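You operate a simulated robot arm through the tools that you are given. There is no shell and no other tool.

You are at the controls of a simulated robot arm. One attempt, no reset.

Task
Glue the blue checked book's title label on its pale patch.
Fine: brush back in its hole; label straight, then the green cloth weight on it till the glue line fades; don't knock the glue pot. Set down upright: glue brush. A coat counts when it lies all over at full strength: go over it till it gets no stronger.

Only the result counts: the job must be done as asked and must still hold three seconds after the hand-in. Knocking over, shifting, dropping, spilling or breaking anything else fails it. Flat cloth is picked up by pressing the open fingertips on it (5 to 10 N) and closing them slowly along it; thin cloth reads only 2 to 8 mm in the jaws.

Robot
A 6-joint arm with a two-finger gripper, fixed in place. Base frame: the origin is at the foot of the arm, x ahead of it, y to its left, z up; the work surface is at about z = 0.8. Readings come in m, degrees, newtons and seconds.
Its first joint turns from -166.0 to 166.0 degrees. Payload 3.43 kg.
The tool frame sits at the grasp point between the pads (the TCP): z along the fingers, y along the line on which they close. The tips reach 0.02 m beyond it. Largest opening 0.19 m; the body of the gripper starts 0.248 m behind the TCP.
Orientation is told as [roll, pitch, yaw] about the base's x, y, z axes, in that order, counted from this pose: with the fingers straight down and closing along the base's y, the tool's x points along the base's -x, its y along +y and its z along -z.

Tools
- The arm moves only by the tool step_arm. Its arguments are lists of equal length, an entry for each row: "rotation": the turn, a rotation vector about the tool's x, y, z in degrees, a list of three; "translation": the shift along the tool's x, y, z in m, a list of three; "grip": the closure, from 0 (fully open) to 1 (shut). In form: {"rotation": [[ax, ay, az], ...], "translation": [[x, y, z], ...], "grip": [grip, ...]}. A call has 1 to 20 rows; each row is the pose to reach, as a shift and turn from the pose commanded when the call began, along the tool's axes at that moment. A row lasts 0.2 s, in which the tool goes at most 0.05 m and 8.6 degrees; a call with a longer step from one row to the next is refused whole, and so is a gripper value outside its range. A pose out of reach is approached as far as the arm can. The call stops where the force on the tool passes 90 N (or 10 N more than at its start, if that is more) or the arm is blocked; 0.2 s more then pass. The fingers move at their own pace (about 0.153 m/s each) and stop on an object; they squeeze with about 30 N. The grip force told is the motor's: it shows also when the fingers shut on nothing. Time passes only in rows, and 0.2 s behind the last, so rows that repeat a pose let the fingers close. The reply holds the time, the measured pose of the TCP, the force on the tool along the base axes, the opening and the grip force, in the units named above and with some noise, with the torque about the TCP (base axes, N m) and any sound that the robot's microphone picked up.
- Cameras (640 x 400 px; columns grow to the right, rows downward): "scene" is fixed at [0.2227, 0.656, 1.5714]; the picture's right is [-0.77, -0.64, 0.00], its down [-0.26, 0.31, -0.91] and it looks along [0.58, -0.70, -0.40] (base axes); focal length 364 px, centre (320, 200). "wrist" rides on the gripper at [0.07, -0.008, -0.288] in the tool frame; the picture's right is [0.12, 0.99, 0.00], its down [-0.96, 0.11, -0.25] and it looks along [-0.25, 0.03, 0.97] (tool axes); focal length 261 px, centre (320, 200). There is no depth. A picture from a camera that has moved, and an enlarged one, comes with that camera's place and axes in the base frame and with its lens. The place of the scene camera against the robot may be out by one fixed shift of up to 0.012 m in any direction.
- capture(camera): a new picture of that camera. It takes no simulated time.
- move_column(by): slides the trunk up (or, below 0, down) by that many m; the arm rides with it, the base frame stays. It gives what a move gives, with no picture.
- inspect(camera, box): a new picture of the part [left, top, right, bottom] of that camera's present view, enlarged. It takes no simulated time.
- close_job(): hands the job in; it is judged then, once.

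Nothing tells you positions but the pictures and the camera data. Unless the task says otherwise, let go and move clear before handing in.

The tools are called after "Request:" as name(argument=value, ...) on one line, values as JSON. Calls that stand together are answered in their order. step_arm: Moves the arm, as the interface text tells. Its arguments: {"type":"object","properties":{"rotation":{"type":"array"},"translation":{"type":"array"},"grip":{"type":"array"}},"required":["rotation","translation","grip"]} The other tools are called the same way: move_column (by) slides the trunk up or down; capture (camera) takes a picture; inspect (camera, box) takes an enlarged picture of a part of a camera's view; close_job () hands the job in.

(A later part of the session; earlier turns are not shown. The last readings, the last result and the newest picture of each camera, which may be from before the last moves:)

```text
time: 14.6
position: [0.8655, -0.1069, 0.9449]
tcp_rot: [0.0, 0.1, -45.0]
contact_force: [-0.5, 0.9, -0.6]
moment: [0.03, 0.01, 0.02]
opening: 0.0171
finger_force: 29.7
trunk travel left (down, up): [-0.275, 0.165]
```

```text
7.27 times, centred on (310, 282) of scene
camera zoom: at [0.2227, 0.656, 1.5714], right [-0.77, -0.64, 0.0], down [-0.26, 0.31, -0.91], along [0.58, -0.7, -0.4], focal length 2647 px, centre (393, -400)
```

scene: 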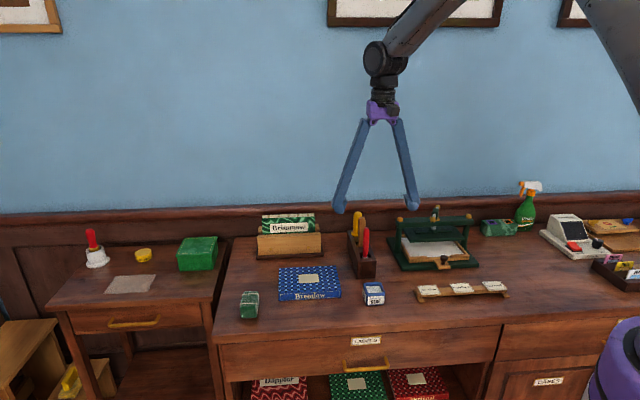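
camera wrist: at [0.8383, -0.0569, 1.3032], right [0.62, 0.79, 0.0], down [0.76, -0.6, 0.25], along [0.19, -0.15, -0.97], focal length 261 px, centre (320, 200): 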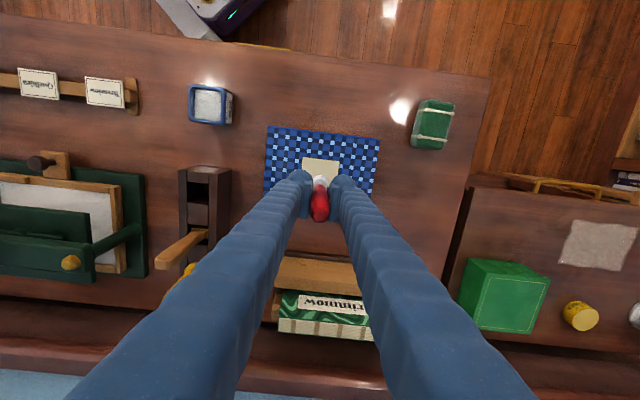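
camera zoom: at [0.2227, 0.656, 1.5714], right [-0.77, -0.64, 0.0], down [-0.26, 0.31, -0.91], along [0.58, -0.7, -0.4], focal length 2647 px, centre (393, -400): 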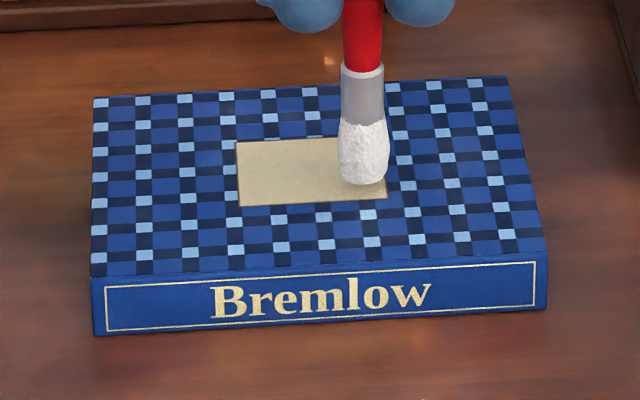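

Request:
step_arm(rotation=[[0, 0, 0], [0, 0, 0]], translation=[[0, 0, 0.002], [0, 0, 0.004]], grip=[1, 1])

Request:
inspect(camera="scene", box=[275, 255, 345, 310])

```text
time: 15.2
position: [0.8654, -0.1052, 0.9411]
tcp_rot: [-0.1, 0.0, -44.9]
contact_force: [-0.3, 0.0, 0.2]
moment: [0.02, -0.02, 0.03]
opening: 0.0174
finger_force: 30.1
trunk travel left (down, up): [-0.275, 0.165]
```

```text
7.27 times, centred on (310, 282) of scene
camera zoom: at [0.2227, 0.656, 1.5714], right [-0.77, -0.64, 0.0], down [-0.26, 0.31, -0.91], along [0.58, -0.7, -0.4], focal length 2647 px, centre (393, -400)
```

zoom: 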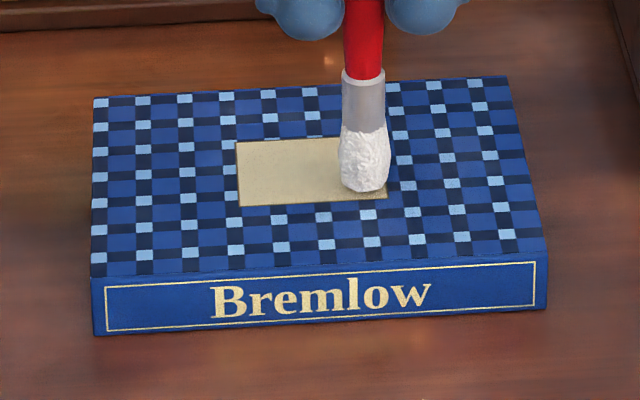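

There's no contact force yet, so I'll continue down in millimetre steps.

Request:
step_arm(rotation=[[0, 0, 0], [0, 0, 0]], translation=[[0, 0, 0.001], [0, 0, 0.002]], grip=[1, 1])

Request:
step_arm(rotation=[[0, 0, 0], [0, 0, 0]], translation=[[0, 0, 0.001], [0, 0, 0.002]], grip=[1, 1])

Request:
inspect(camera="scene", box=[275, 255, 345, 310])

```text
time: 15.8
position: [0.8646, -0.1058, 0.9391]
tcp_rot: [-0.1, 0.0, -45.0]
contact_force: [0.5, -0.3, 1.0]
moment: [0.02, 0.02, -0.01]
opening: 0.0176
finger_force: 30.3
trunk travel left (down, up): [-0.275, 0.165]
```

```text
time: 16.4
position: [0.8648, -0.1072, 0.9383]
tcp_rot: [-0.1, 0.1, -44.9]
contact_force: [0.7, 0.0, -0.3]
moment: [0.0, -0.02, 0.03]
opening: 0.0174
finger_force: 29.6
trunk travel left (down, up): [-0.275, 0.165]
```

```text
7.27 times, centred on (310, 282) of scene
camera zoom: at [0.2227, 0.656, 1.5714], right [-0.77, -0.64, 0.0], down [-0.26, 0.31, -0.91], along [0.58, -0.7, -0.4], focal length 2647 px, centre (393, -400)
```

zoom: 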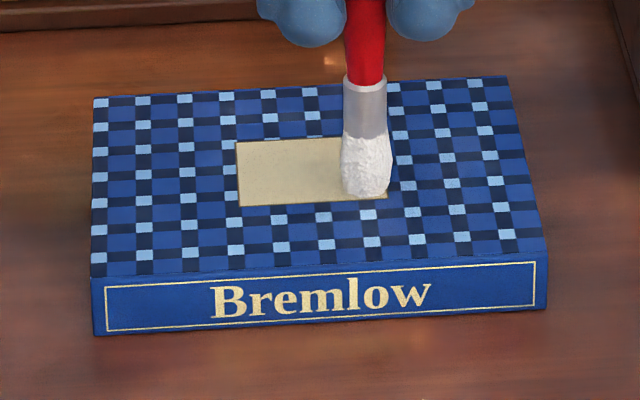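

I'm at a command z of 0.936 with no force yet, so I'll go on.

Request:
step_arm(rotation=[[0, 0, 0], [0, 0, 0]], translation=[[0, 0, 0.001], [0, 0, 0.002]], grip=[1, 1])

Request:
step_arm(rotation=[[0, 0, 0], [0, 0, 0]], translation=[[0, 0, 0.001], [0, 0, 0.002]], grip=[1, 1])

Request:
inspect(camera="scene", box=[275, 255, 345, 310])

```text
time: 17.0
position: [0.8645, -0.1065, 0.9362]
tcp_rot: [0.0, -0.1, -44.9]
contact_force: [0.7, -0.6, 10.8]
moment: [-0.19, -0.12, 0.02]
opening: 0.0175
finger_force: 30.1
trunk travel left (down, up): [-0.275, 0.165]
```

```text
time: 17.6
position: [0.865, -0.1062, 0.9352]
tcp_rot: [0.1, -0.1, -44.9]
contact_force: [1.8, -0.9, 24.8]
moment: [-0.28, -0.24, 0.0]
opening: 0.0177
finger_force: 29.8
trunk travel left (down, up): [-0.275, 0.165]
```

```text
7.27 times, centred on (310, 282) of scene
camera zoom: at [0.2227, 0.656, 1.5714], right [-0.77, -0.64, 0.0], down [-0.26, 0.31, -0.91], along [0.58, -0.7, -0.4], focal length 2647 px, centre (393, -400)
```

zoom: 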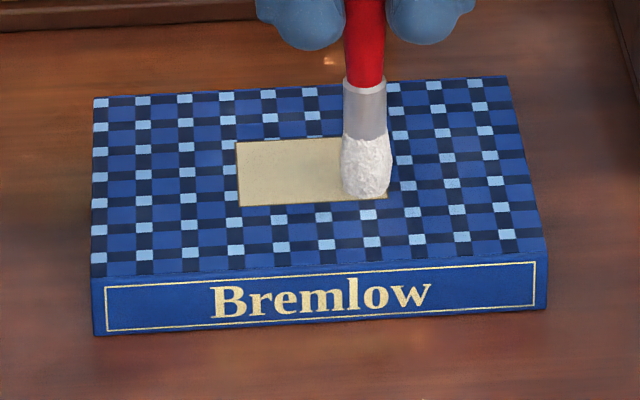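

Contact starts at a command z of about 0.9355. I'll ease the pressure to roughly 8 N and make a first stroke along the near side of the patch.

Request:
step_arm(rotation=[[0, 0, 0], [0, 0, 0], [0, 0, 0], [0, 0, 0], [0, 0, 0], [0, 0, 0], [0, 0, 0], [0, 0, 0], [0, 0, 0]], translation=[[0, 0, -0.0023], [0, 0.006, -0.0023], [0, 0.012, -0.0023], [0, 0.018, -0.0023], [0, 0.024, -0.0023], [0, 0.03, -0.0023], [0, 0.036, -0.0023], [0, 0.042, -0.0023], [0, 0.048, -0.0023]], grip=[1, 1, 1, 1, 1, 1, 1, 1, 1])

Request:
inspect(camera="scene", box=[275, 255, 345, 310])

```text
time: 19.6
position: [0.8968, -0.0726, 0.9353]
tcp_rot: [0.0, 0.0, -44.9]
contact_force: [-3.2, -2.1, 7.8]
moment: [-0.21, 0.2, -0.02]
opening: 0.0178
finger_force: 29.8
trunk travel left (down, up): [-0.275, 0.165]
```

```text
7.27 times, centred on (310, 282) of scene
camera zoom: at [0.2227, 0.656, 1.5714], right [-0.77, -0.64, 0.0], down [-0.26, 0.31, -0.91], along [0.58, -0.7, -0.4], focal length 2647 px, centre (393, -400)
```

zoom: 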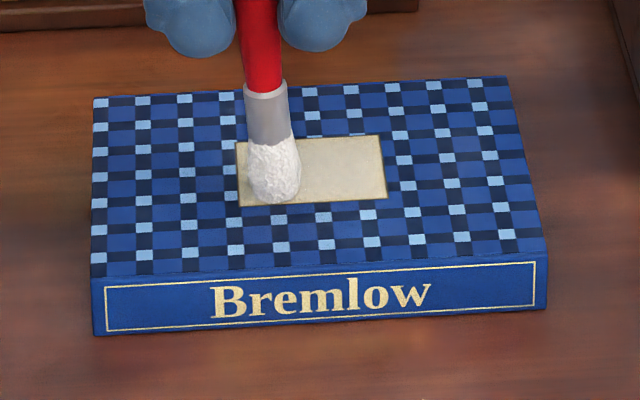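

The stroke left a faint film and the book didn't move. I'll go on with a serpentine over the rest of the patch.

Request:
step_arm(rotation=[[0, 0, 0], [0, 0, 0], [0, 0, 0], [0, 0, 0], [0, 0, 0], [0, 0, 0], [0, 0, 0], [0, 0, 0], [0, 0, 0], [0, 0, 0], [0, 0, 0], [0, 0, 0], [0, 0, 0], [0, 0, 0], [0, 0, 0], [0, 0, 0], [0, 0, 0], [0, 0, 0]], translation=[[-0.01, 0, 0], [-0.01, -0.0096, 0], [-0.01, -0.0192, 0], [-0.01, -0.0288, 0], [-0.01, -0.0384, 0], [-0.01, -0.048, 0], [-0.02, -0.048, 0], [-0.02, -0.0384, 0], [-0.02, -0.0288, 0], [-0.02, -0.0192, 0], [-0.02, -0.0096, 0], [-0.02, 0, 0], [-0.03, 0, 0], [-0.03, -0.0096, 0], [-0.03, -0.0192, 0], [-0.03, -0.0288, 0], [-0.03, -0.0384, 0], [-0.03, -0.048, 0]], grip=[1, 1, 1, 1, 1, 1, 1, 1, 1, 1, 1, 1, 1, 1, 1, 1, 1, 1])

Request:
inspect(camera="scene", box=[275, 255, 345, 310])

Request:
inspect(camera="wrist", box=[260, 130, 380, 250])

```text
time: 23.4
position: [0.8864, -0.1282, 0.9349]
tcp_rot: [-0.1, 0.0, -45.0]
contact_force: [-0.4, 0.3, 3.4]
moment: [-0.06, 0.09, -0.04]
opening: 0.0175
finger_force: 30.0
trunk travel left (down, up): [-0.275, 0.165]
```

```text
7.27 times, centred on (310, 282) of scene
camera zoom: at [0.2227, 0.656, 1.5714], right [-0.77, -0.64, 0.0], down [-0.26, 0.31, -0.91], along [0.58, -0.7, -0.4], focal length 2647 px, centre (393, -400)
```

zoom: 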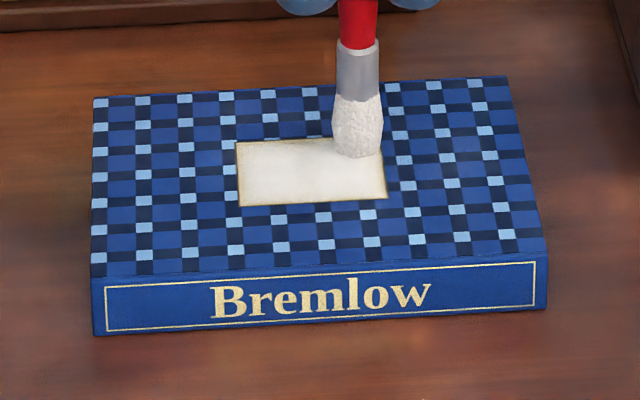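

```text
3.33 times, centred on (320, 190) of wrist
camera zoom: at [0.8299, -0.084, 1.2232], right [0.62, 0.79, 0.0], down [0.76, -0.6, 0.25], along [0.19, -0.15, -0.97], focal length 869 px, centre (320, 233)
```

zoom: 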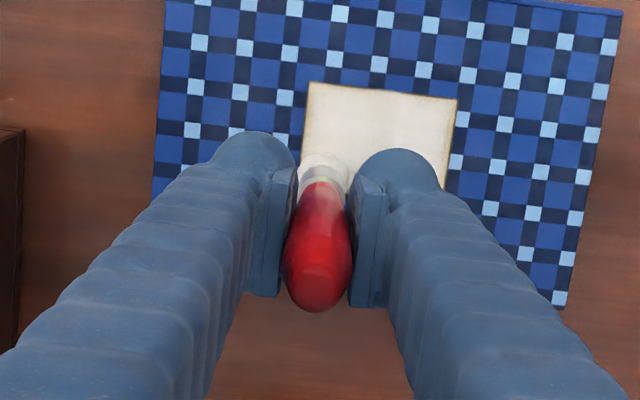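

The coat is going on white, but the edges look thinner. I'll zoom in closer.

Request:
inspect(camera="scene", box=[293, 265, 333, 290])

Request:
inspect(camera="wrist", box=[310, 150, 370, 190])

```text
16.00 times, centred on (313, 278) of scene
camera zoom: at [0.2227, 0.656, 1.5714], right [-0.77, -0.64, 0.0], down [-0.26, 0.31, -0.91], along [0.58, -0.7, -0.4], focal length 5824 px, centre (432, -1040)
```

zoom: 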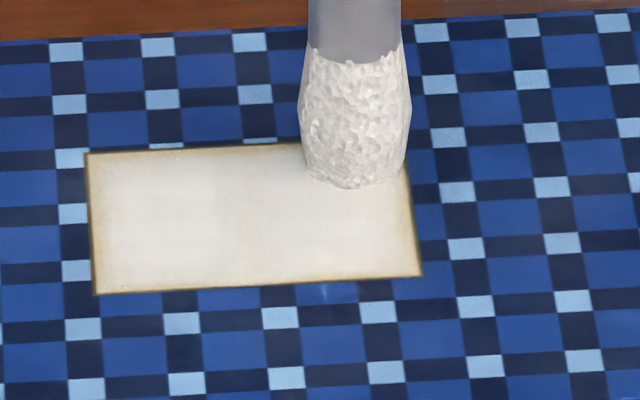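

```text
10.00 times, centred on (340, 170) of wrist
camera zoom: at [0.8299, -0.084, 1.2232], right [0.62, 0.79, 0.0], down [0.76, -0.6, 0.25], along [0.19, -0.15, -0.97], focal length 2606 px, centre (120, 500)
```

zoom: 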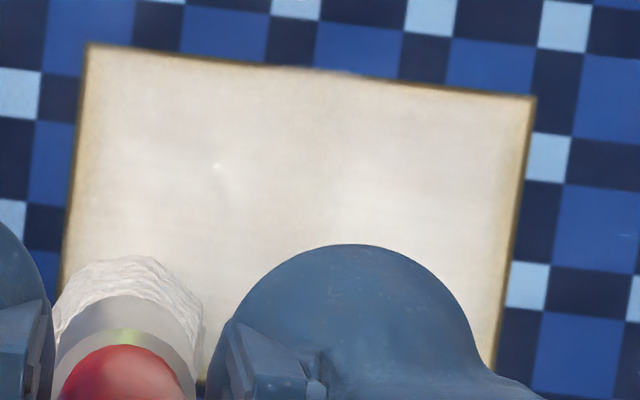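

The middle is whiter than the edges, so the coat isn't even yet. I'll do a second, slightly wider pass.

Request:
step_arm(rotation=[[0, 0, 0], [0, 0, 0], [0, 0, 0], [0, 0, 0], [0, 0, 0], [0, 0, 0], [0, 0, 0], [0, 0, 0], [0, 0, 0], [0, 0, 0], [0, 0, 0], [0, 0, 0], [0, 0, 0], [0, 0, 0], [0, 0, 0], [0, 0, 0], [0, 0, 0], [0, 0, 0]], translation=[[-0.003, -0.003, 0.0004], [-0.003, 0.0078, 0.0004], [-0.003, 0.0186, 0.0004], [-0.003, 0.0294, 0.0004], [-0.003, 0.0402, 0.0004], [-0.003, 0.051, 0.0004], [0.006, 0.051, 0.0004], [0.006, 0.0402, 0.0004], [0.006, 0.0294, 0.0004], [0.006, 0.0186, 0.0004], [0.006, 0.0078, 0.0004], [0.006, -0.003, 0.0004], [0.015, -0.003, 0.0002], [0.015, 0.0078, 0.0002], [0.015, 0.0186, 0.0002], [0.015, 0.0294, 0.0002], [0.015, 0.0402, 0.0002], [0.015, 0.051, 0.0002]], grip=[1, 1, 1, 1, 1, 1, 1, 1, 1, 1, 1, 1, 1, 1, 1, 1, 1, 1])

Request:
inspect(camera="scene", box=[293, 265, 333, 290])

```text
time: 27.2
position: [0.9115, -0.0796, 0.9348]
tcp_rot: [-0.1, 0.1, -44.9]
contact_force: [0.6, -0.2, -0.9]
moment: [-0.02, 0.02, 0.02]
opening: 0.0173
finger_force: 30.0
trunk travel left (down, up): [-0.275, 0.165]
```

```text
16.00 times, centred on (313, 278) of scene
camera zoom: at [0.2227, 0.656, 1.5714], right [-0.77, -0.64, 0.0], down [-0.26, 0.31, -0.91], along [0.58, -0.7, -0.4], focal length 5824 px, centre (432, -1040)
```

zoom: 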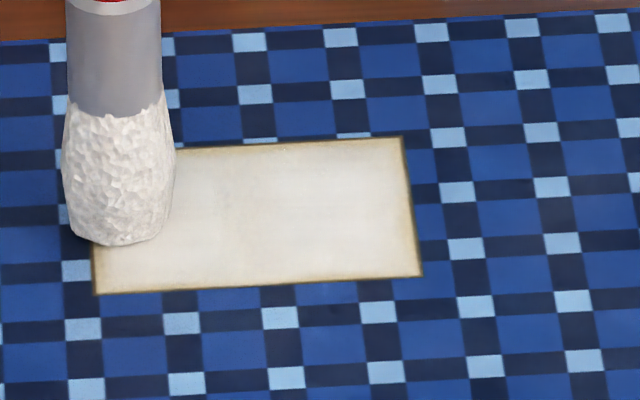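

The force dropped to zero, so the brush has slid up slightly in the grip. I'll find contact again and continue the pass.

Request:
step_arm(rotation=[[0, 0, 0], [0, 0, 0]], translation=[[0, 0, 0.0005], [0, 0, 0.001]], grip=[1, 1])

```text
time: 27.8
position: [0.9103, -0.0797, 0.9341]
tcp_rot: [0.0, 0.0, -44.9]
contact_force: [-0.7, -0.2, 0.9]
moment: [-0.01, 0.06, 0.02]
opening: 0.0174
finger_force: 30.0
trunk travel left (down, up): [-0.275, 0.165]
```

Request:
step_arm(rotation=[[0, 0, 0], [0, 0, 0]], translation=[[0, 0, 0.0005], [0, 0, 0.001]], grip=[1, 1])

```text
time: 28.4
position: [0.9106, -0.0799, 0.9336]
tcp_rot: [0.0, 0.0, -45.1]
contact_force: [-1.2, 1.1, 8.0]
moment: [0.13, 0.17, 0.0]
opening: 0.0173
finger_force: 29.9
trunk travel left (down, up): [-0.275, 0.165]
```

Contact is back at 8 N. I'll continue the serpentine over the centre and the near side.

Request:
step_arm(rotation=[[0, 0, 0], [0, 0, 0], [0, 0, 0], [0, 0, 0], [0, 0, 0], [0, 0, 0], [0, 0, 0], [0, 0, 0], [0, 0, 0], [0, 0, 0], [0, 0, 0], [0, 0, 0], [0, 0, 0], [0, 0, 0], [0, 0, 0], [0, 0, 0], [0, 0, 0]], translation=[[0, -0.0108, 0], [0, -0.0216, 0], [0, -0.0324, 0], [0, -0.0432, 0], [0, -0.054, 0], [0.009, -0.054, 0], [0.009, -0.0432, 0], [0.009, -0.0324, 0], [0.009, -0.0216, 0], [0.009, -0.0108, 0], [0.009, 0, 0], [0.018, 0, 0], [0.018, -0.0108, 0], [0.018, -0.0216, 0], [0.018, -0.0324, 0], [0.018, -0.0432, 0], [0.018, -0.054, 0]], grip=[1, 1, 1, 1, 1, 1, 1, 1, 1, 1, 1, 1, 1, 1, 1, 1, 1])

Request:
inspect(camera="scene", box=[293, 265, 333, 290])

```text
time: 32.0
position: [0.8597, -0.1079, 0.9336]
tcp_rot: [-0.1, 0.0, -45.0]
contact_force: [-0.9, -1.1, 2.4]
moment: [-0.06, 0.05, -0.01]
opening: 0.0174
finger_force: 30.3
trunk travel left (down, up): [-0.275, 0.165]
```

```text
16.00 times, centred on (313, 278) of scene
camera zoom: at [0.2227, 0.656, 1.5714], right [-0.77, -0.64, 0.0], down [-0.26, 0.31, -0.91], along [0.58, -0.7, -0.4], focal length 5824 px, centre (432, -1040)
```

zoom: 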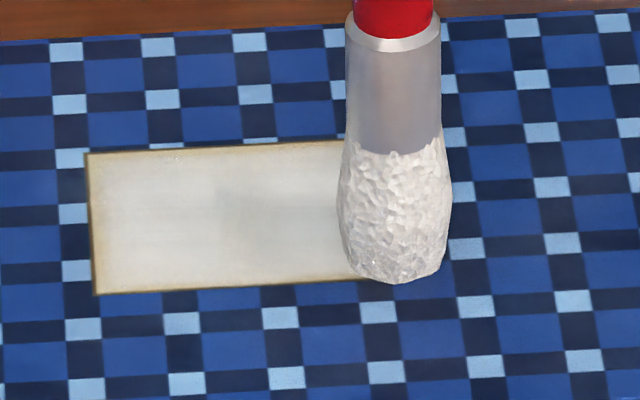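

The coat builds up with each pass, with the centre whiter than the rim. I'll press slightly more and add passes that run further out along the edges.

Request:
step_arm(rotation=[[0, 0, 0], [0, 0, 0], [0, 0, 0], [0, 0, 0], [0, 0, 0], [0, 0, 0], [0, 0, 0], [0, 0, 0], [0, 0, 0], [0, 0, 0], [0, 0, 0], [0, 0, 0], [0, 0, 0], [0, 0, 0], [0, 0, 0], [0, 0, 0], [0, 0, 0], [0, 0, 0], [0, 0, 0], [0, 0, 0]], translation=[[0.003, -0.004, 0.0008], [0.003, 0.0064, 0.0008], [0.003, 0.0168, 0.0008], [0.003, 0.0272, 0.0008], [0.003, 0.0376, 0.0008], [0.003, 0.048, 0.0008], [0.003, 0.058, 0.0008], [-0.008, 0.058, 0.0008], [-0.018, 0.058, 0.0008], [-0.028, 0.058, 0.0008], [-0.039, 0.058, 0.0008], [-0.039, 0.048, 0.0008], [-0.039, 0.0376, 0.0008], [-0.039, 0.0272, 0.0008], [-0.039, 0.0168, 0.0008], [-0.039, 0.0064, 0.0008], [-0.039, -0.004, 0.0008], [-0.028, -0.004, 0.0008], [-0.018, -0.004, 0.0008], [-0.008, -0.004, 0.0008]], grip=[1, 1, 1, 1, 1, 1, 1, 1, 1, 1, 1, 1, 1, 1, 1, 1, 1, 1, 1, 1])

Request:
inspect(camera="scene", box=[293, 265, 333, 290])

```text
time: 36.2
position: [0.8625, -0.1154, 0.9325]
tcp_rot: [-0.1, 0.0, -44.8]
contact_force: [-1.8, 0.5, 5.5]
moment: [0.12, 0.09, 0.02]
opening: 0.0176
finger_force: 29.6
trunk travel left (down, up): [-0.275, 0.165]
```

```text
16.00 times, centred on (313, 278) of scene
camera zoom: at [0.2227, 0.656, 1.5714], right [-0.77, -0.64, 0.0], down [-0.26, 0.31, -0.91], along [0.58, -0.7, -0.4], focal length 5824 px, centre (432, -1040)
```

zoom: 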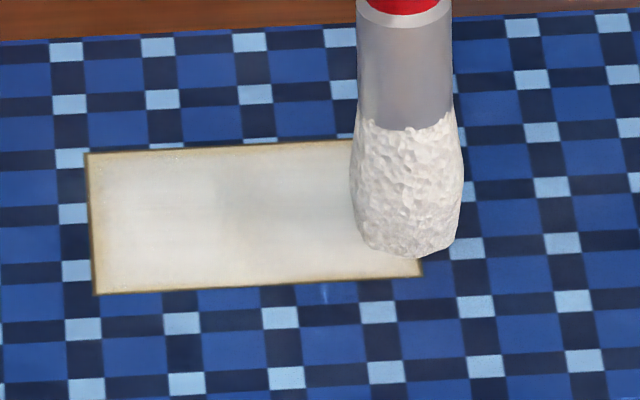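

I'll lift off and go back over the pot, so I can see the patch unobstructed and reload the brush.

Request:
step_arm(rotation=[[0, 0, 0], [0, 0, 0], [0, 0, 0], [0, 0, 0], [0, 0, 0], [0, 0, 0], [0, 0, 0], [0, 0, 0]], translation=[[0, 0, -0.02], [0, 0, -0.05], [0, 0, -0.085], [0.02, -0.042, -0.085], [0.04, -0.084, -0.085], [0.06, -0.126, -0.085], [0.075, -0.155, -0.085], [0.0818, -0.1699, -0.085]], grip=[1, 1, 1, 1, 1, 1, 1, 1])

Request:
inspect(camera="scene", box=[293, 265, 333, 290])

Request:
inspect(camera="scene", box=[265, 200, 395, 310])

Request:
inspect(camera="wrist", box=[280, 140, 370, 240])

```text
time: 38.0
position: [0.6857, -0.1767, 1.0168]
tcp_rot: [-0.1, 0.1, -44.9]
contact_force: [0.6, -0.2, 0.3]
moment: [-0.01, 0.01, 0.0]
opening: 0.0177
finger_force: 30.3
trunk travel left (down, up): [-0.275, 0.165]
```

```text
16.00 times, centred on (313, 278) of scene
camera zoom: at [0.2227, 0.656, 1.5714], right [-0.77, -0.64, 0.0], down [-0.26, 0.31, -0.91], along [0.58, -0.7, -0.4], focal length 5824 px, centre (432, -1040)
```

zoom: 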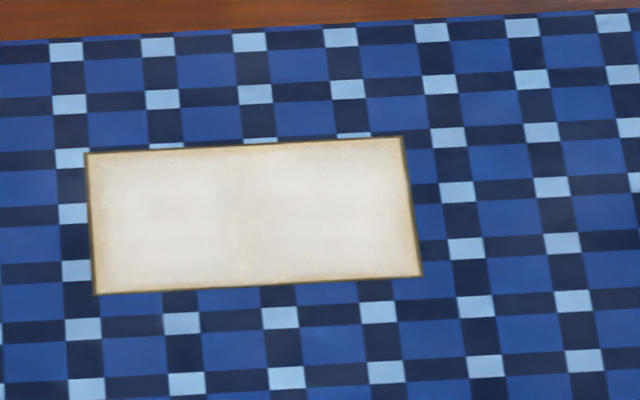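

```text
3.64 times, centred on (330, 255) of scene
camera zoom: at [0.2227, 0.656, 1.5714], right [-0.77, -0.64, 0.0], down [-0.26, 0.31, -0.91], along [0.58, -0.7, -0.4], focal length 1324 px, centre (284, 0)
```

zoom: 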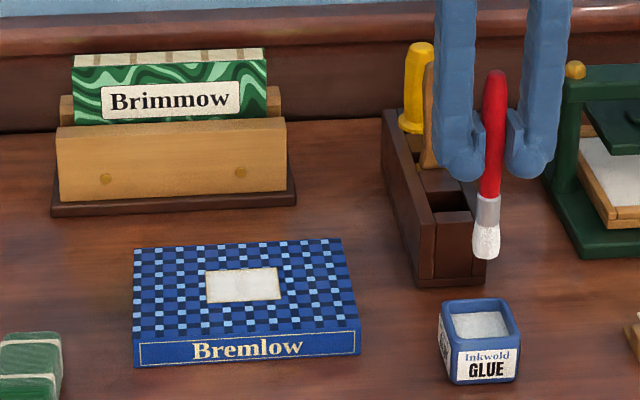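

```text
4.00 times, centred on (325, 190) of wrist
camera zoom: at [0.6299, -0.1332, 1.3056], right [0.62, 0.79, 0.0], down [0.76, -0.6, 0.25], along [0.19, -0.15, -0.97], focal length 1043 px, centre (300, 240)
```

zoom: 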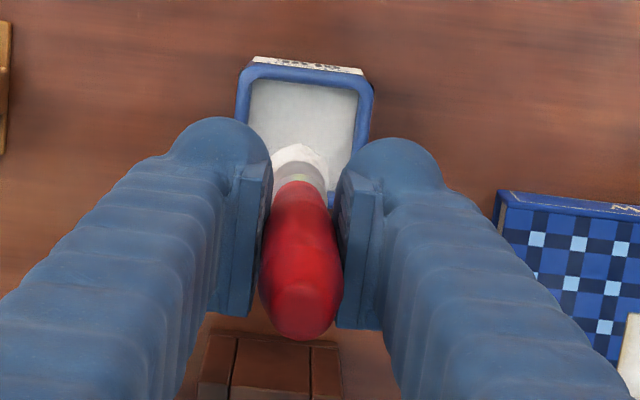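

The coat is mostly white but weaker toward the edges. I'll re-dip the brush gently.

Request:
step_arm(rotation=[[0, 0, 0], [0, 0, 0], [0, 0, 0], [0, 0, 0], [0, 0, 0]], translation=[[0, 0, 0.03], [0, 0, 0.055], [0, 0, 0.068], [0, 0, 0.073], [0, 0, 0.075]], grip=[1, 1, 1, 1, 1])

Request:
step_arm(rotation=[[0, 0, 0], [0, 0, 0]], translation=[[0, 0, 0.001], [0, 0, 0.002]], grip=[1, 1])

```text
time: 39.2
position: [0.6854, -0.1779, 0.9426]
tcp_rot: [-0.1, 0.0, -44.9]
contact_force: [0.9, 0.0, -0.1]
moment: [0.0, -0.01, -0.01]
opening: 0.0176
finger_force: 29.7
trunk travel left (down, up): [-0.275, 0.165]
```

```text
time: 39.8
position: [0.6857, -0.1779, 0.9413]
tcp_rot: [-0.1, 0.0, -44.9]
contact_force: [0.6, 0.2, 0.3]
moment: [-0.03, 0.02, -0.01]
opening: 0.0176
finger_force: 29.7
trunk travel left (down, up): [-0.275, 0.165]
```

Request:
step_arm(rotation=[[0, 0, 0], [0, 0, 0]], translation=[[0, 0, 0.001], [0, 0, 0.002]], grip=[1, 1])

Request:
step_arm(rotation=[[0, 0, 0], [0, 0, 0]], translation=[[0, 0, 0.001], [0, 0, 0.001]], grip=[1, 1])

Request:
inspect(camera="scene", box=[350, 265, 400, 310])

```text
time: 40.4
position: [0.6859, -0.177, 0.9387]
tcp_rot: [0.1, -0.1, -44.8]
contact_force: [0.3, 0.3, -0.7]
moment: [0.0, -0.02, -0.02]
opening: 0.0179
finger_force: 30.3
trunk travel left (down, up): [-0.275, 0.165]
```

```text
time: 41.0
position: [0.6847, -0.177, 0.9394]
tcp_rot: [0.0, 0.1, -44.9]
contact_force: [-0.2, -0.1, -0.2]
moment: [0.0, 0.01, 0.03]
opening: 0.0175
finger_force: 30.2
trunk travel left (down, up): [-0.275, 0.165]
```

```text
8.89 times, centred on (375, 288) of scene
camera zoom: at [0.2227, 0.656, 1.5714], right [-0.77, -0.64, 0.0], down [-0.26, 0.31, -0.91], along [0.58, -0.7, -0.4], focal length 3236 px, centre (-169, -578)
```

zoom: 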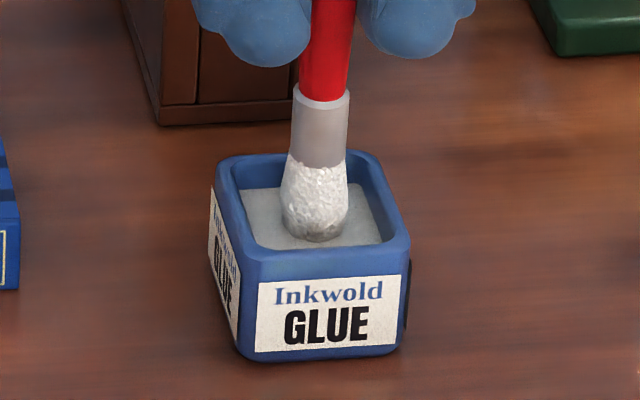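

Request:
step_arm(rotation=[[0, 0, 0], [0, 0, 0]], translation=[[0, 0, 0.001], [0, 0, 0.0015]], grip=[1, 1])

Request:
step_arm(rotation=[[0, 0, 0], [0, 0, 0]], translation=[[0, 0, 0.001], [0, 0, 0.0015]], grip=[1, 1])

Request:
inspect(camera="scene", box=[350, 265, 400, 310])

```text
time: 41.6
position: [0.6861, -0.1773, 0.9384]
tcp_rot: [0.0, 0.0, -45.0]
contact_force: [-0.2, 0.4, 15.9]
moment: [0.09, -0.03, 0.01]
opening: 0.0175
finger_force: 30.2
trunk travel left (down, up): [-0.275, 0.165]
```

```text
time: 42.2
position: [0.6852, -0.1778, 0.937]
tcp_rot: [0.0, -0.1, -44.8]
contact_force: [0.8, -1.0, 26.5]
moment: [-0.12, -0.12, 0.02]
opening: 0.0179
finger_force: 29.4
trunk travel left (down, up): [-0.275, 0.165]
```

```text
8.89 times, centred on (375, 288) of scene
camera zoom: at [0.2227, 0.656, 1.5714], right [-0.77, -0.64, 0.0], down [-0.26, 0.31, -0.91], along [0.58, -0.7, -0.4], focal length 3236 px, centre (-169, -578)
```

zoom: 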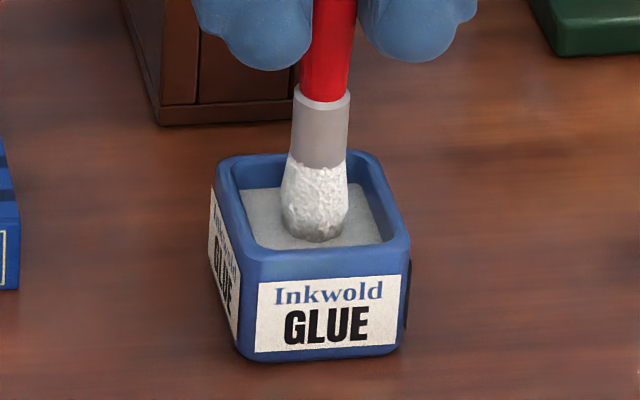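

The brush is reloaded. I'll go back to the near-right corner of the patch and descend close to contact.

Request:
step_arm(rotation=[[0, 0, 0], [0, 0, 0], [0, 0, 0], [0, 0, 0], [0, 0, 0], [0, 0, 0], [0, 0, 0], [0, 0, 0], [0, 0, 0], [0, 0, 0], [0, 0, 0]], translation=[[0, 0, -0.01], [0, 0, -0.04], [0, 0, -0.075], [-0.018, 0.0425, -0.075], [-0.036, 0.085, -0.075], [-0.054, 0.1275, -0.075], [-0.065, 0.155, -0.075], [-0.0718, 0.1709, -0.06], [-0.0718, 0.1709, -0.03], [-0.0718, 0.1709, -0.005], [-0.0718, 0.1709, 0.001]], grip=[1, 1, 1, 1, 1, 1, 1, 1, 1, 1, 1])

Request:
step_arm(rotation=[[0, 0, 0], [0, 0, 0]], translation=[[0, 0, 0.0005], [0, 0, 0.001]], grip=[1, 1])

```text
time: 44.6
position: [0.8578, -0.1065, 0.9326]
tcp_rot: [0.0, 0.0, -45.0]
contact_force: [-0.5, -0.4, -0.8]
moment: [-0.03, -0.01, 0.0]
opening: 0.0178
finger_force: 30.1
trunk travel left (down, up): [-0.275, 0.165]
```

```text
time: 45.2
position: [0.8571, -0.1067, 0.9303]
tcp_rot: [0.0, 0.0, -45.0]
contact_force: [-0.2, 0.1, -0.3]
moment: [-0.02, -0.04, -0.01]
opening: 0.0179
finger_force: 30.2
trunk travel left (down, up): [-0.275, 0.165]
```

Request:
step_arm(rotation=[[0, 0, 0], [0, 0, 0]], translation=[[0, 0, 0.0005], [0, 0, 0.001]], grip=[1, 1])

Request:
step_arm(rotation=[[0, 0, 0], [0, 0, 0]], translation=[[0, 0, 0.0005], [0, 0, 0.001]], grip=[1, 1])

```text
time: 45.8
position: [0.8576, -0.1065, 0.9309]
tcp_rot: [-0.1, 0.0, -44.9]
contact_force: [-0.4, 0.2, -0.3]
moment: [0.02, -0.01, -0.01]
opening: 0.0174
finger_force: 30.1
trunk travel left (down, up): [-0.275, 0.165]
```

```text
time: 46.4
position: [0.8577, -0.1068, 0.931]
tcp_rot: [0.0, 0.0, -44.8]
contact_force: [0.0, 2.2, 3.8]
moment: [0.14, -0.03, 0.03]
opening: 0.0179
finger_force: 29.9
trunk travel left (down, up): [-0.275, 0.165]
```

Contact is at a command z of 0.9293. I'll run a full serpentine pass from edge to edge.

Request:
step_arm(rotation=[[0, 0, 0], [0, 0, 0], [0, 0, 0], [0, 0, 0], [0, 0, 0], [0, 0, 0], [0, 0, 0], [0, 0, 0], [0, 0, 0], [0, 0, 0], [0, 0, 0], [0, 0, 0], [0, 0, 0], [0, 0, 0], [0, 0, 0], [0, 0, 0], [0, 0, 0], [0, 0, 0], [0, 0, 0], [0, 0, 0]], translation=[[0, 0.01, 0.0007], [0, 0.02, 0.0007], [0, 0.03, 0.0007], [0, 0.04, 0.0007], [0, 0.05, 0.0007], [0, 0.06, 0.0007], [-0.008, 0.06, 0.0008], [-0.008, 0.05, 0.0008], [-0.008, 0.04, 0.0008], [-0.008, 0.03, 0.0008], [-0.008, 0.02, 0.0008], [-0.008, 0.01, 0.0008], [-0.008, 0, 0.0008], [-0.016, 0, 0.0009], [-0.016, 0.01, 0.0009], [-0.016, 0.02, 0.0009], [-0.016, 0.03, 0.0009], [-0.016, 0.04, 0.0009], [-0.016, 0.05, 0.0009], [-0.016, 0.06, 0.0009]], grip=[1, 1, 1, 1, 1, 1, 1, 1, 1, 1, 1, 1, 1, 1, 1, 1, 1, 1, 1, 1])

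Request:
inspect(camera="scene", box=[293, 265, 333, 290])

```text
time: 50.6
position: [0.9109, -0.0762, 0.9282]
tcp_rot: [0.0, 0.0, -45.0]
contact_force: [0.3, 0.5, 0.1]
moment: [0.02, -0.02, -0.02]
opening: 0.0181
finger_force: 29.8
trunk travel left (down, up): [-0.275, 0.165]
```

```text
16.00 times, centred on (313, 278) of scene
camera zoom: at [0.2227, 0.656, 1.5714], right [-0.77, -0.64, 0.0], down [-0.26, 0.31, -0.91], along [0.58, -0.7, -0.4], focal length 5824 px, centre (432, -1040)
```

zoom: 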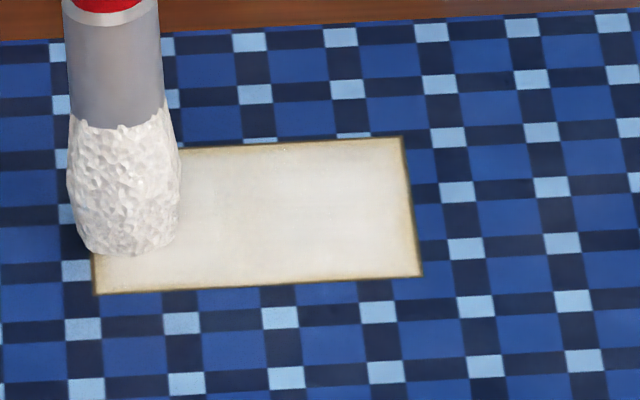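

Request:
inspect(camera="wrist", box=[270, 130, 380, 240])

Request:
inspect(camera="scene", box=[270, 200, 350, 300])

```text
3.64 times, centred on (325, 185) of wrist
camera zoom: at [0.8549, -0.0326, 1.2176], right [0.62, 0.79, 0.0], down [0.76, -0.6, 0.25], along [0.19, -0.15, -0.97], focal length 948 px, centre (302, 254)
```

zoom: 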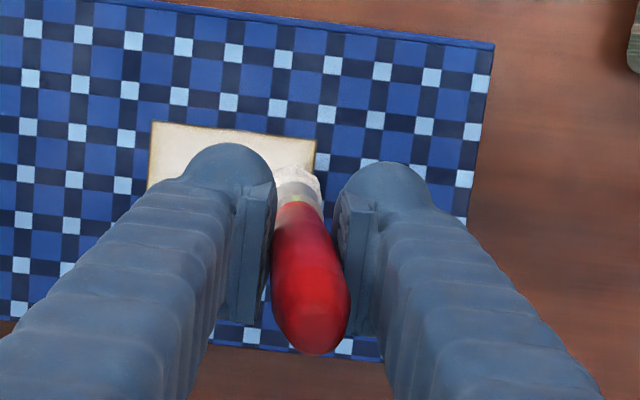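

```text
4.00 times, centred on (310, 250) of scene
camera zoom: at [0.2227, 0.656, 1.5714], right [-0.77, -0.64, 0.0], down [-0.26, 0.31, -0.91], along [0.58, -0.7, -0.4], focal length 1456 px, centre (360, 0)
```

zoom: 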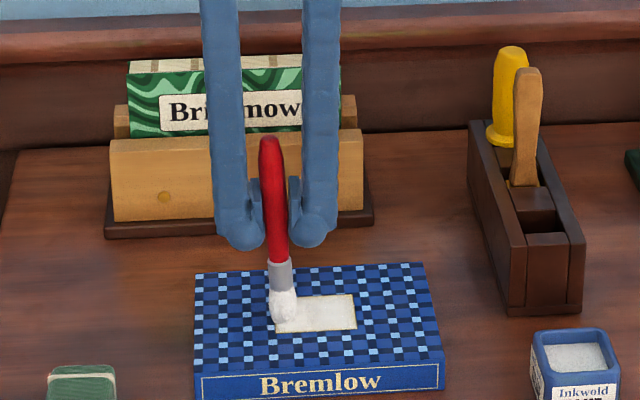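

The brush tilted a few degrees and slid slightly in the grip. I'll regain contact and continue the remaining rows toward the far side.

Request:
step_arm(rotation=[[0, 0, 0], [0, 0, 0]], translation=[[-0.002, 0, 0.0005], [-0.004, 0, 0.001]], grip=[1, 1])

Request:
step_arm(rotation=[[0, 0, 0], [0, 0, 0]], translation=[[-0.002, 0, 0.0004], [-0.004, 0, 0.0008]], grip=[1, 1])

```text
time: 51.2
position: [0.9141, -0.0793, 0.9285]
tcp_rot: [0.0, 0.0, -45.0]
contact_force: [-1.9, 1.7, 5.6]
moment: [0.21, 0.2, 0.02]
opening: 0.018
finger_force: 30.1
trunk travel left (down, up): [-0.275, 0.165]
```

```text
time: 51.8
position: [0.9172, -0.0818, 0.9281]
tcp_rot: [0.0, 0.0, -44.9]
contact_force: [-3.5, 3.4, 10.6]
moment: [0.34, 0.34, 0.03]
opening: 0.0178
finger_force: 30.2
trunk travel left (down, up): [-0.275, 0.165]
```

Request:
step_arm(rotation=[[0, 0, 0], [0, 0, 0], [0, 0, 0], [0, 0, 0], [0, 0, 0], [0, 0, 0], [0, 0, 0], [0, 0, 0], [0, 0, 0], [0, 0, 0], [0, 0, 0], [0, 0, 0], [0, 0, 0], [0, 0, 0], [0, 0, 0], [0, 0, 0], [0, 0, 0], [0, 0, 0], [0, 0, 0], [0, 0, 0]], translation=[[0, -0.01, 0], [0, -0.02, 0], [0, -0.03, 0], [0, -0.04, 0.0001], [0, -0.05, 0.0002], [0, -0.06, 0.0003], [-0.008, -0.06, 0.0004], [-0.008, -0.05, 0.0004], [-0.008, -0.04, 0.0005], [-0.008, -0.03, 0.0006], [-0.008, -0.02, 0.0007], [-0.008, -0.01, 0.0008], [-0.008, 0, 0.0008], [-0.016, 0, 0.0009], [-0.016, -0.01, 0.0009], [-0.016, -0.02, 0.001], [-0.016, -0.03, 0.001], [-0.016, -0.04, 0.0011], [-0.016, -0.05, 0.0012], [-0.016, -0.06, 0.0013]], grip=[1, 1, 1, 1, 1, 1, 1, 1, 1, 1, 1, 1, 1, 1, 1, 1, 1, 1, 1, 1])

Request:
inspect(camera="scene", box=[293, 265, 333, 290])

```text
time: 56.0
position: [0.8836, -0.1351, 0.9263]
tcp_rot: [0.1, 0.0, -45.0]
contact_force: [0.4, 0.1, -0.8]
moment: [0.01, -0.02, 0.0]
opening: 0.0177
finger_force: 30.0
trunk travel left (down, up): [-0.275, 0.165]
```

```text
16.00 times, centred on (313, 278) of scene
camera zoom: at [0.2227, 0.656, 1.5714], right [-0.77, -0.64, 0.0], down [-0.26, 0.31, -0.91], along [0.58, -0.7, -0.4], focal length 5824 px, centre (432, -1040)
```

zoom: 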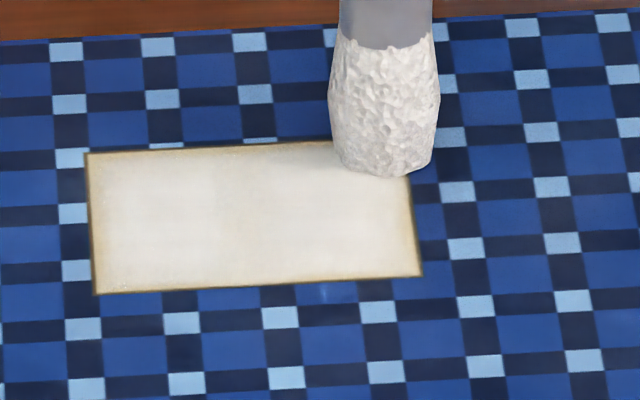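

Request:
step_arm(rotation=[[0, 0, 0], [0, 0, 0], [0, 0, 0], [0, 0, 0]], translation=[[0, 0, -0.02], [0, 0, -0.05], [0, -0.03, -0.07], [0, -0.06, -0.07]], grip=[1, 1, 1, 1])

Request:
inspect(camera="scene", box=[297, 268, 322, 287])

Request:
capture(camera="wrist")

Request:
inspect(camera="wrist", box=[335, 130, 415, 190])

```text
time: 57.0
position: [0.8424, -0.1765, 0.9957]
tcp_rot: [0.0, 0.0, -45.1]
contact_force: [-0.2, 1.1, 0.2]
moment: [0.04, 0.0, 0.02]
opening: 0.018
finger_force: 30.0
trunk travel left (down, up): [-0.275, 0.165]
```

```text
16.00 times, centred on (310, 278) of scene
camera zoom: at [0.2227, 0.656, 1.5714], right [-0.77, -0.64, 0.0], down [-0.26, 0.31, -0.91], along [0.58, -0.7, -0.4], focal length 5824 px, centre (488, -1040)
```

zoom: 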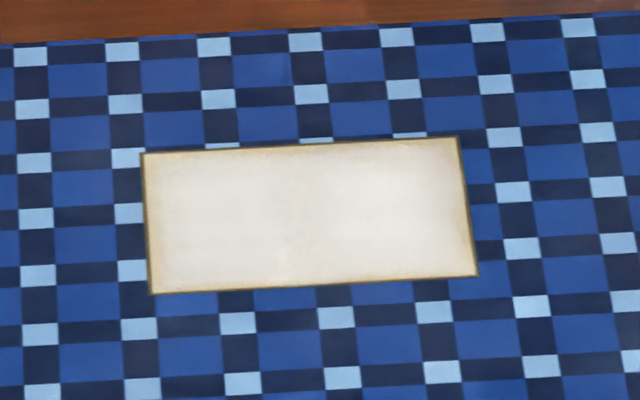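

```text
taken
camera wrist: at [0.7868, -0.1338, 1.284], right [0.62, 0.79, 0.0], down [0.76, -0.6, 0.25], along [0.19, -0.15, -0.97], focal length 261 px, centre (320, 200)
```

wrist: 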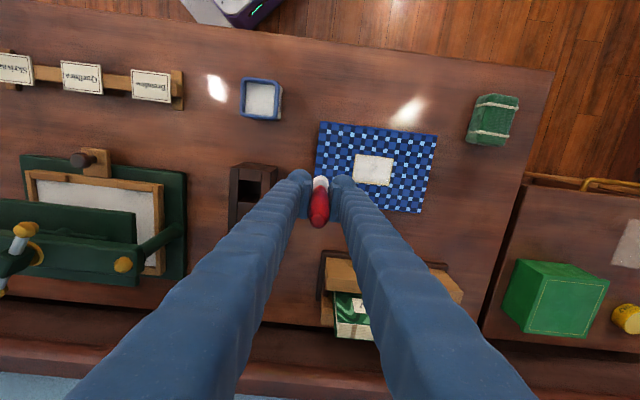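

```text
6.67 times, centred on (375, 160) of wrist
camera zoom: at [0.7868, -0.1338, 1.284], right [0.62, 0.79, 0.0], down [0.76, -0.6, 0.25], along [0.19, -0.15, -0.97], focal length 1738 px, centre (-47, 467)
```

zoom: 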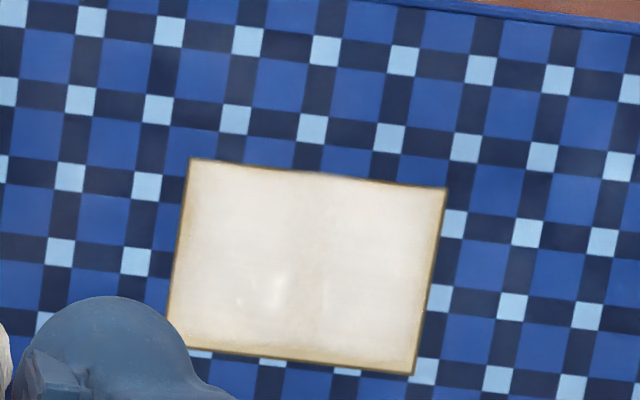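

The coat still has thinner areas, at the edges and in a band in the middle. I'll check how the brush sits in the grip before going over it again.

Request:
inspect(camera="wrist", box=[280, 140, 370, 240])

Request:
inspect(camera="scene", box=[300, 190, 400, 310])

```text
4.00 times, centred on (325, 190) of wrist
camera zoom: at [0.7868, -0.1338, 1.284], right [0.62, 0.79, 0.0], down [0.76, -0.6, 0.25], along [0.19, -0.15, -0.97], focal length 1043 px, centre (300, 240)
```

zoom: 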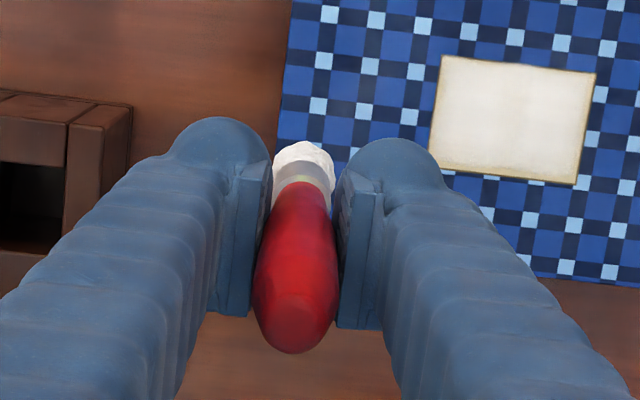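

```text
3.33 times, centred on (350, 250) of scene
camera zoom: at [0.2227, 0.656, 1.5714], right [-0.77, -0.64, 0.0], down [-0.26, 0.31, -0.91], along [0.58, -0.7, -0.4], focal length 1213 px, centre (220, 33)
```

zoom: 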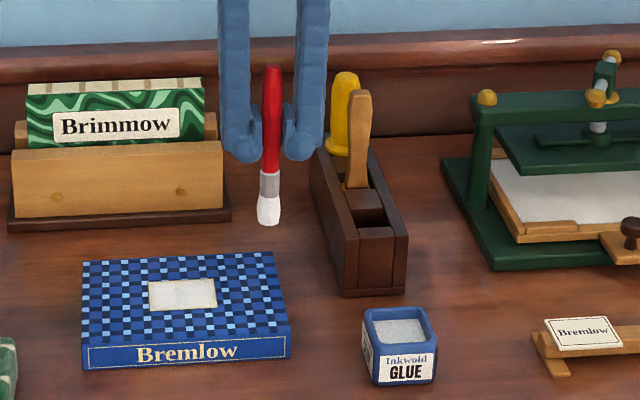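

The brush is still nearly straight. I'll go back to the far-right corner and find contact, and this time lift between strokes so it doesn't twist in the grip.

Request:
step_arm(rotation=[[0, 0, 0], [0, 0, 0], [0, 0, 0], [0, 0, 0], [0, 0, 0], [0, 0, 0]], translation=[[0, 0.03, 0], [0, 0.06, 0.01], [0, 0.06, 0.04], [0, 0.06, 0.06], [0, 0.06, 0.068], [0, 0.06, 0.07]], grip=[1, 1, 1, 1, 1, 1])

Request:
step_arm(rotation=[[0, 0, 0], [0, 0, 0]], translation=[[0, 0, 0.0005], [0, 0, 0.001]], grip=[1, 1])

```text
time: 58.4
position: [0.8861, -0.1349, 0.9258]
tcp_rot: [0.0, 0.0, -45.1]
contact_force: [0.4, 0.2, -0.1]
moment: [-0.02, -0.03, 0.02]
opening: 0.0182
finger_force: 30.3
trunk travel left (down, up): [-0.275, 0.165]
```

```text
time: 59.0
position: [0.8861, -0.1356, 0.9258]
tcp_rot: [0.0, 0.0, -45.1]
contact_force: [-1.2, 1.3, 5.4]
moment: [0.1, 0.1, 0.02]
opening: 0.0178
finger_force: 30.2
trunk travel left (down, up): [-0.275, 0.165]
```

Request:
step_arm(rotation=[[0, 0, 0], [0, 0, 0], [0, 0, 0], [0, 0, 0], [0, 0, 0], [0, 0, 0], [0, 0, 0]], translation=[[0, 0.01, 0.0003], [0, 0.02, 0.0003], [0, 0.03, 0.0003], [0, 0.04, 0.0003], [0, 0.05, 0.0003], [0, 0.06, 0.0003], [0, 0.06, 0.0003]], grip=[1, 1, 1, 1, 1, 1, 1])

Request:
inspect(camera="scene", box=[297, 268, 322, 287])

```text
time: 60.6
position: [0.9288, -0.0929, 0.9256]
tcp_rot: [0.0, 0.0, -44.8]
contact_force: [-0.5, -1.4, 2.1]
moment: [-0.12, 0.05, -0.02]
opening: 0.0181
finger_force: 30.3
trunk travel left (down, up): [-0.275, 0.165]
```

```text
16.00 times, centred on (310, 278) of scene
camera zoom: at [0.2227, 0.656, 1.5714], right [-0.77, -0.64, 0.0], down [-0.26, 0.31, -0.91], along [0.58, -0.7, -0.4], focal length 5824 px, centre (488, -1040)
```

zoom: 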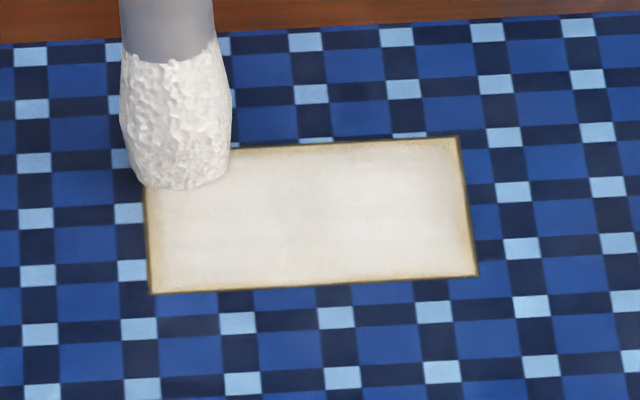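

Request:
step_arm(rotation=[[0, 0, 0], [0, 0, 0], [0, 0, 0], [0, 0, 0], [0, 0, 0], [0, 0, 0], [0, 0, 0], [0, 0, 0], [0, 0, 0], [0, 0, 0], [0, 0, 0], [0, 0, 0], [0, 0, 0], [0, 0, 0], [0, 0, 0], [0, 0, 0], [0, 0, 0], [0, 0, 0]], translation=[[0, 0, -0.003], [0.008, 0, -0.003], [0.008, 0, 0.0006], [0.008, -0.01, 0.0006], [0.008, -0.02, 0.0006], [0.008, -0.03, 0.0006], [0.008, -0.04, 0.0006], [0.008, -0.05, 0.0006], [0.008, -0.06, 0.0006], [0.008, -0.06, -0.003], [0.016, -0.06, -0.003], [0.016, -0.06, 0.001], [0.016, -0.05, 0.001], [0.016, -0.04, 0.001], [0.016, -0.03, 0.001], [0.016, -0.02, 0.001], [0.016, -0.01, 0.001], [0.016, 0, 0.001]], grip=[1, 1, 1, 1, 1, 1, 1, 1, 1, 1, 1, 1, 1, 1, 1, 1, 1, 1])

Request:
inspect(camera="scene", box=[297, 268, 322, 287])

```text
time: 64.4
position: [0.9153, -0.0822, 0.9251]
tcp_rot: [-0.2, 0.2, -45.0]
contact_force: [0.0, 0.6, 0.1]
moment: [0.01, 0.02, 0.02]
opening: 0.0179
finger_force: 30.0
trunk travel left (down, up): [-0.275, 0.165]
```

```text
16.00 times, centred on (310, 278) of scene
camera zoom: at [0.2227, 0.656, 1.5714], right [-0.77, -0.64, 0.0], down [-0.26, 0.31, -0.91], along [0.58, -0.7, -0.4], focal length 5824 px, centre (488, -1040)
```

zoom: 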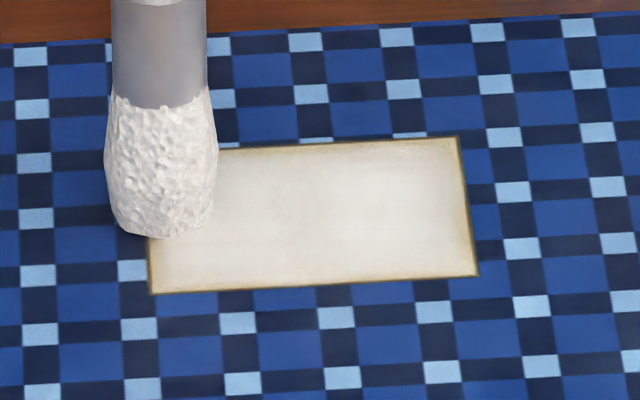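

Request:
step_arm(rotation=[[0, 0, 0], [0, 0, 0]], translation=[[0.002, 0, 0.0006], [0.004, 0, 0.0012]], grip=[1, 1])

```text
time: 65.0
position: [0.9141, -0.0785, 0.9234]
tcp_rot: [0.0, 0.0, -45.1]
contact_force: [1.5, -1.5, 6.3]
moment: [-0.17, -0.17, 0.01]
opening: 0.0181
finger_force: 29.9
trunk travel left (down, up): [-0.275, 0.165]
```

Request:
step_arm(rotation=[[0, 0, 0], [0, 0, 0], [0, 0, 0], [0, 0, 0], [0, 0, 0], [0, 0, 0], [0, 0, 0], [0, 0, 0], [0, 0, 0], [0, 0, 0], [0, 0, 0], [0, 0, 0], [0, 0, 0], [0, 0, 0], [0, 0, 0], [0, 0, 0], [0, 0, 0], [0, 0, 0], [0, 0, 0]], translation=[[0, -0.0075, 0.0001], [0, -0.015, 0.0002], [0, -0.0225, 0.0003], [0, -0.03, 0.0004], [0, -0.0375, 0.0005], [0, -0.045, 0.0006], [0, -0.0525, 0.0007], [0, -0.06, 0.0008], [0, -0.06, -0.002], [0.009, -0.06, -0.002], [0.009, -0.06, 0.0009], [0.009, -0.0525, 0.001], [0.009, -0.045, 0.0011], [0.009, -0.0375, 0.0012], [0.009, -0.03, 0.0013], [0.009, -0.0225, 0.0014], [0.009, -0.015, 0.0015], [0.009, -0.0075, 0.0016], [0.009, 0, 0.0017]], grip=[1, 1, 1, 1, 1, 1, 1, 1, 1, 1, 1, 1, 1, 1, 1, 1, 1, 1, 1])

Request:
inspect(camera="scene", box=[297, 268, 322, 287])

```text
time: 69.0
position: [0.9059, -0.0729, 0.9234]
tcp_rot: [0.0, 0.0, -45.1]
contact_force: [-2.4, -2.3, 9.2]
moment: [-0.15, 0.23, -0.02]
opening: 0.0179
finger_force: 30.0
trunk travel left (down, up): [-0.275, 0.165]
```

```text
16.00 times, centred on (310, 278) of scene
camera zoom: at [0.2227, 0.656, 1.5714], right [-0.77, -0.64, 0.0], down [-0.26, 0.31, -0.91], along [0.58, -0.7, -0.4], focal length 5824 px, centre (488, -1040)
```

zoom: 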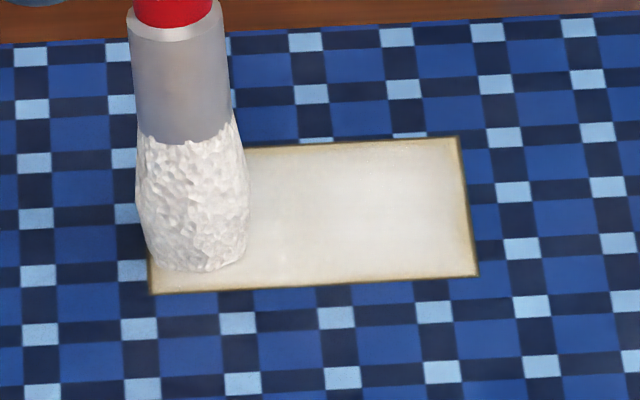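

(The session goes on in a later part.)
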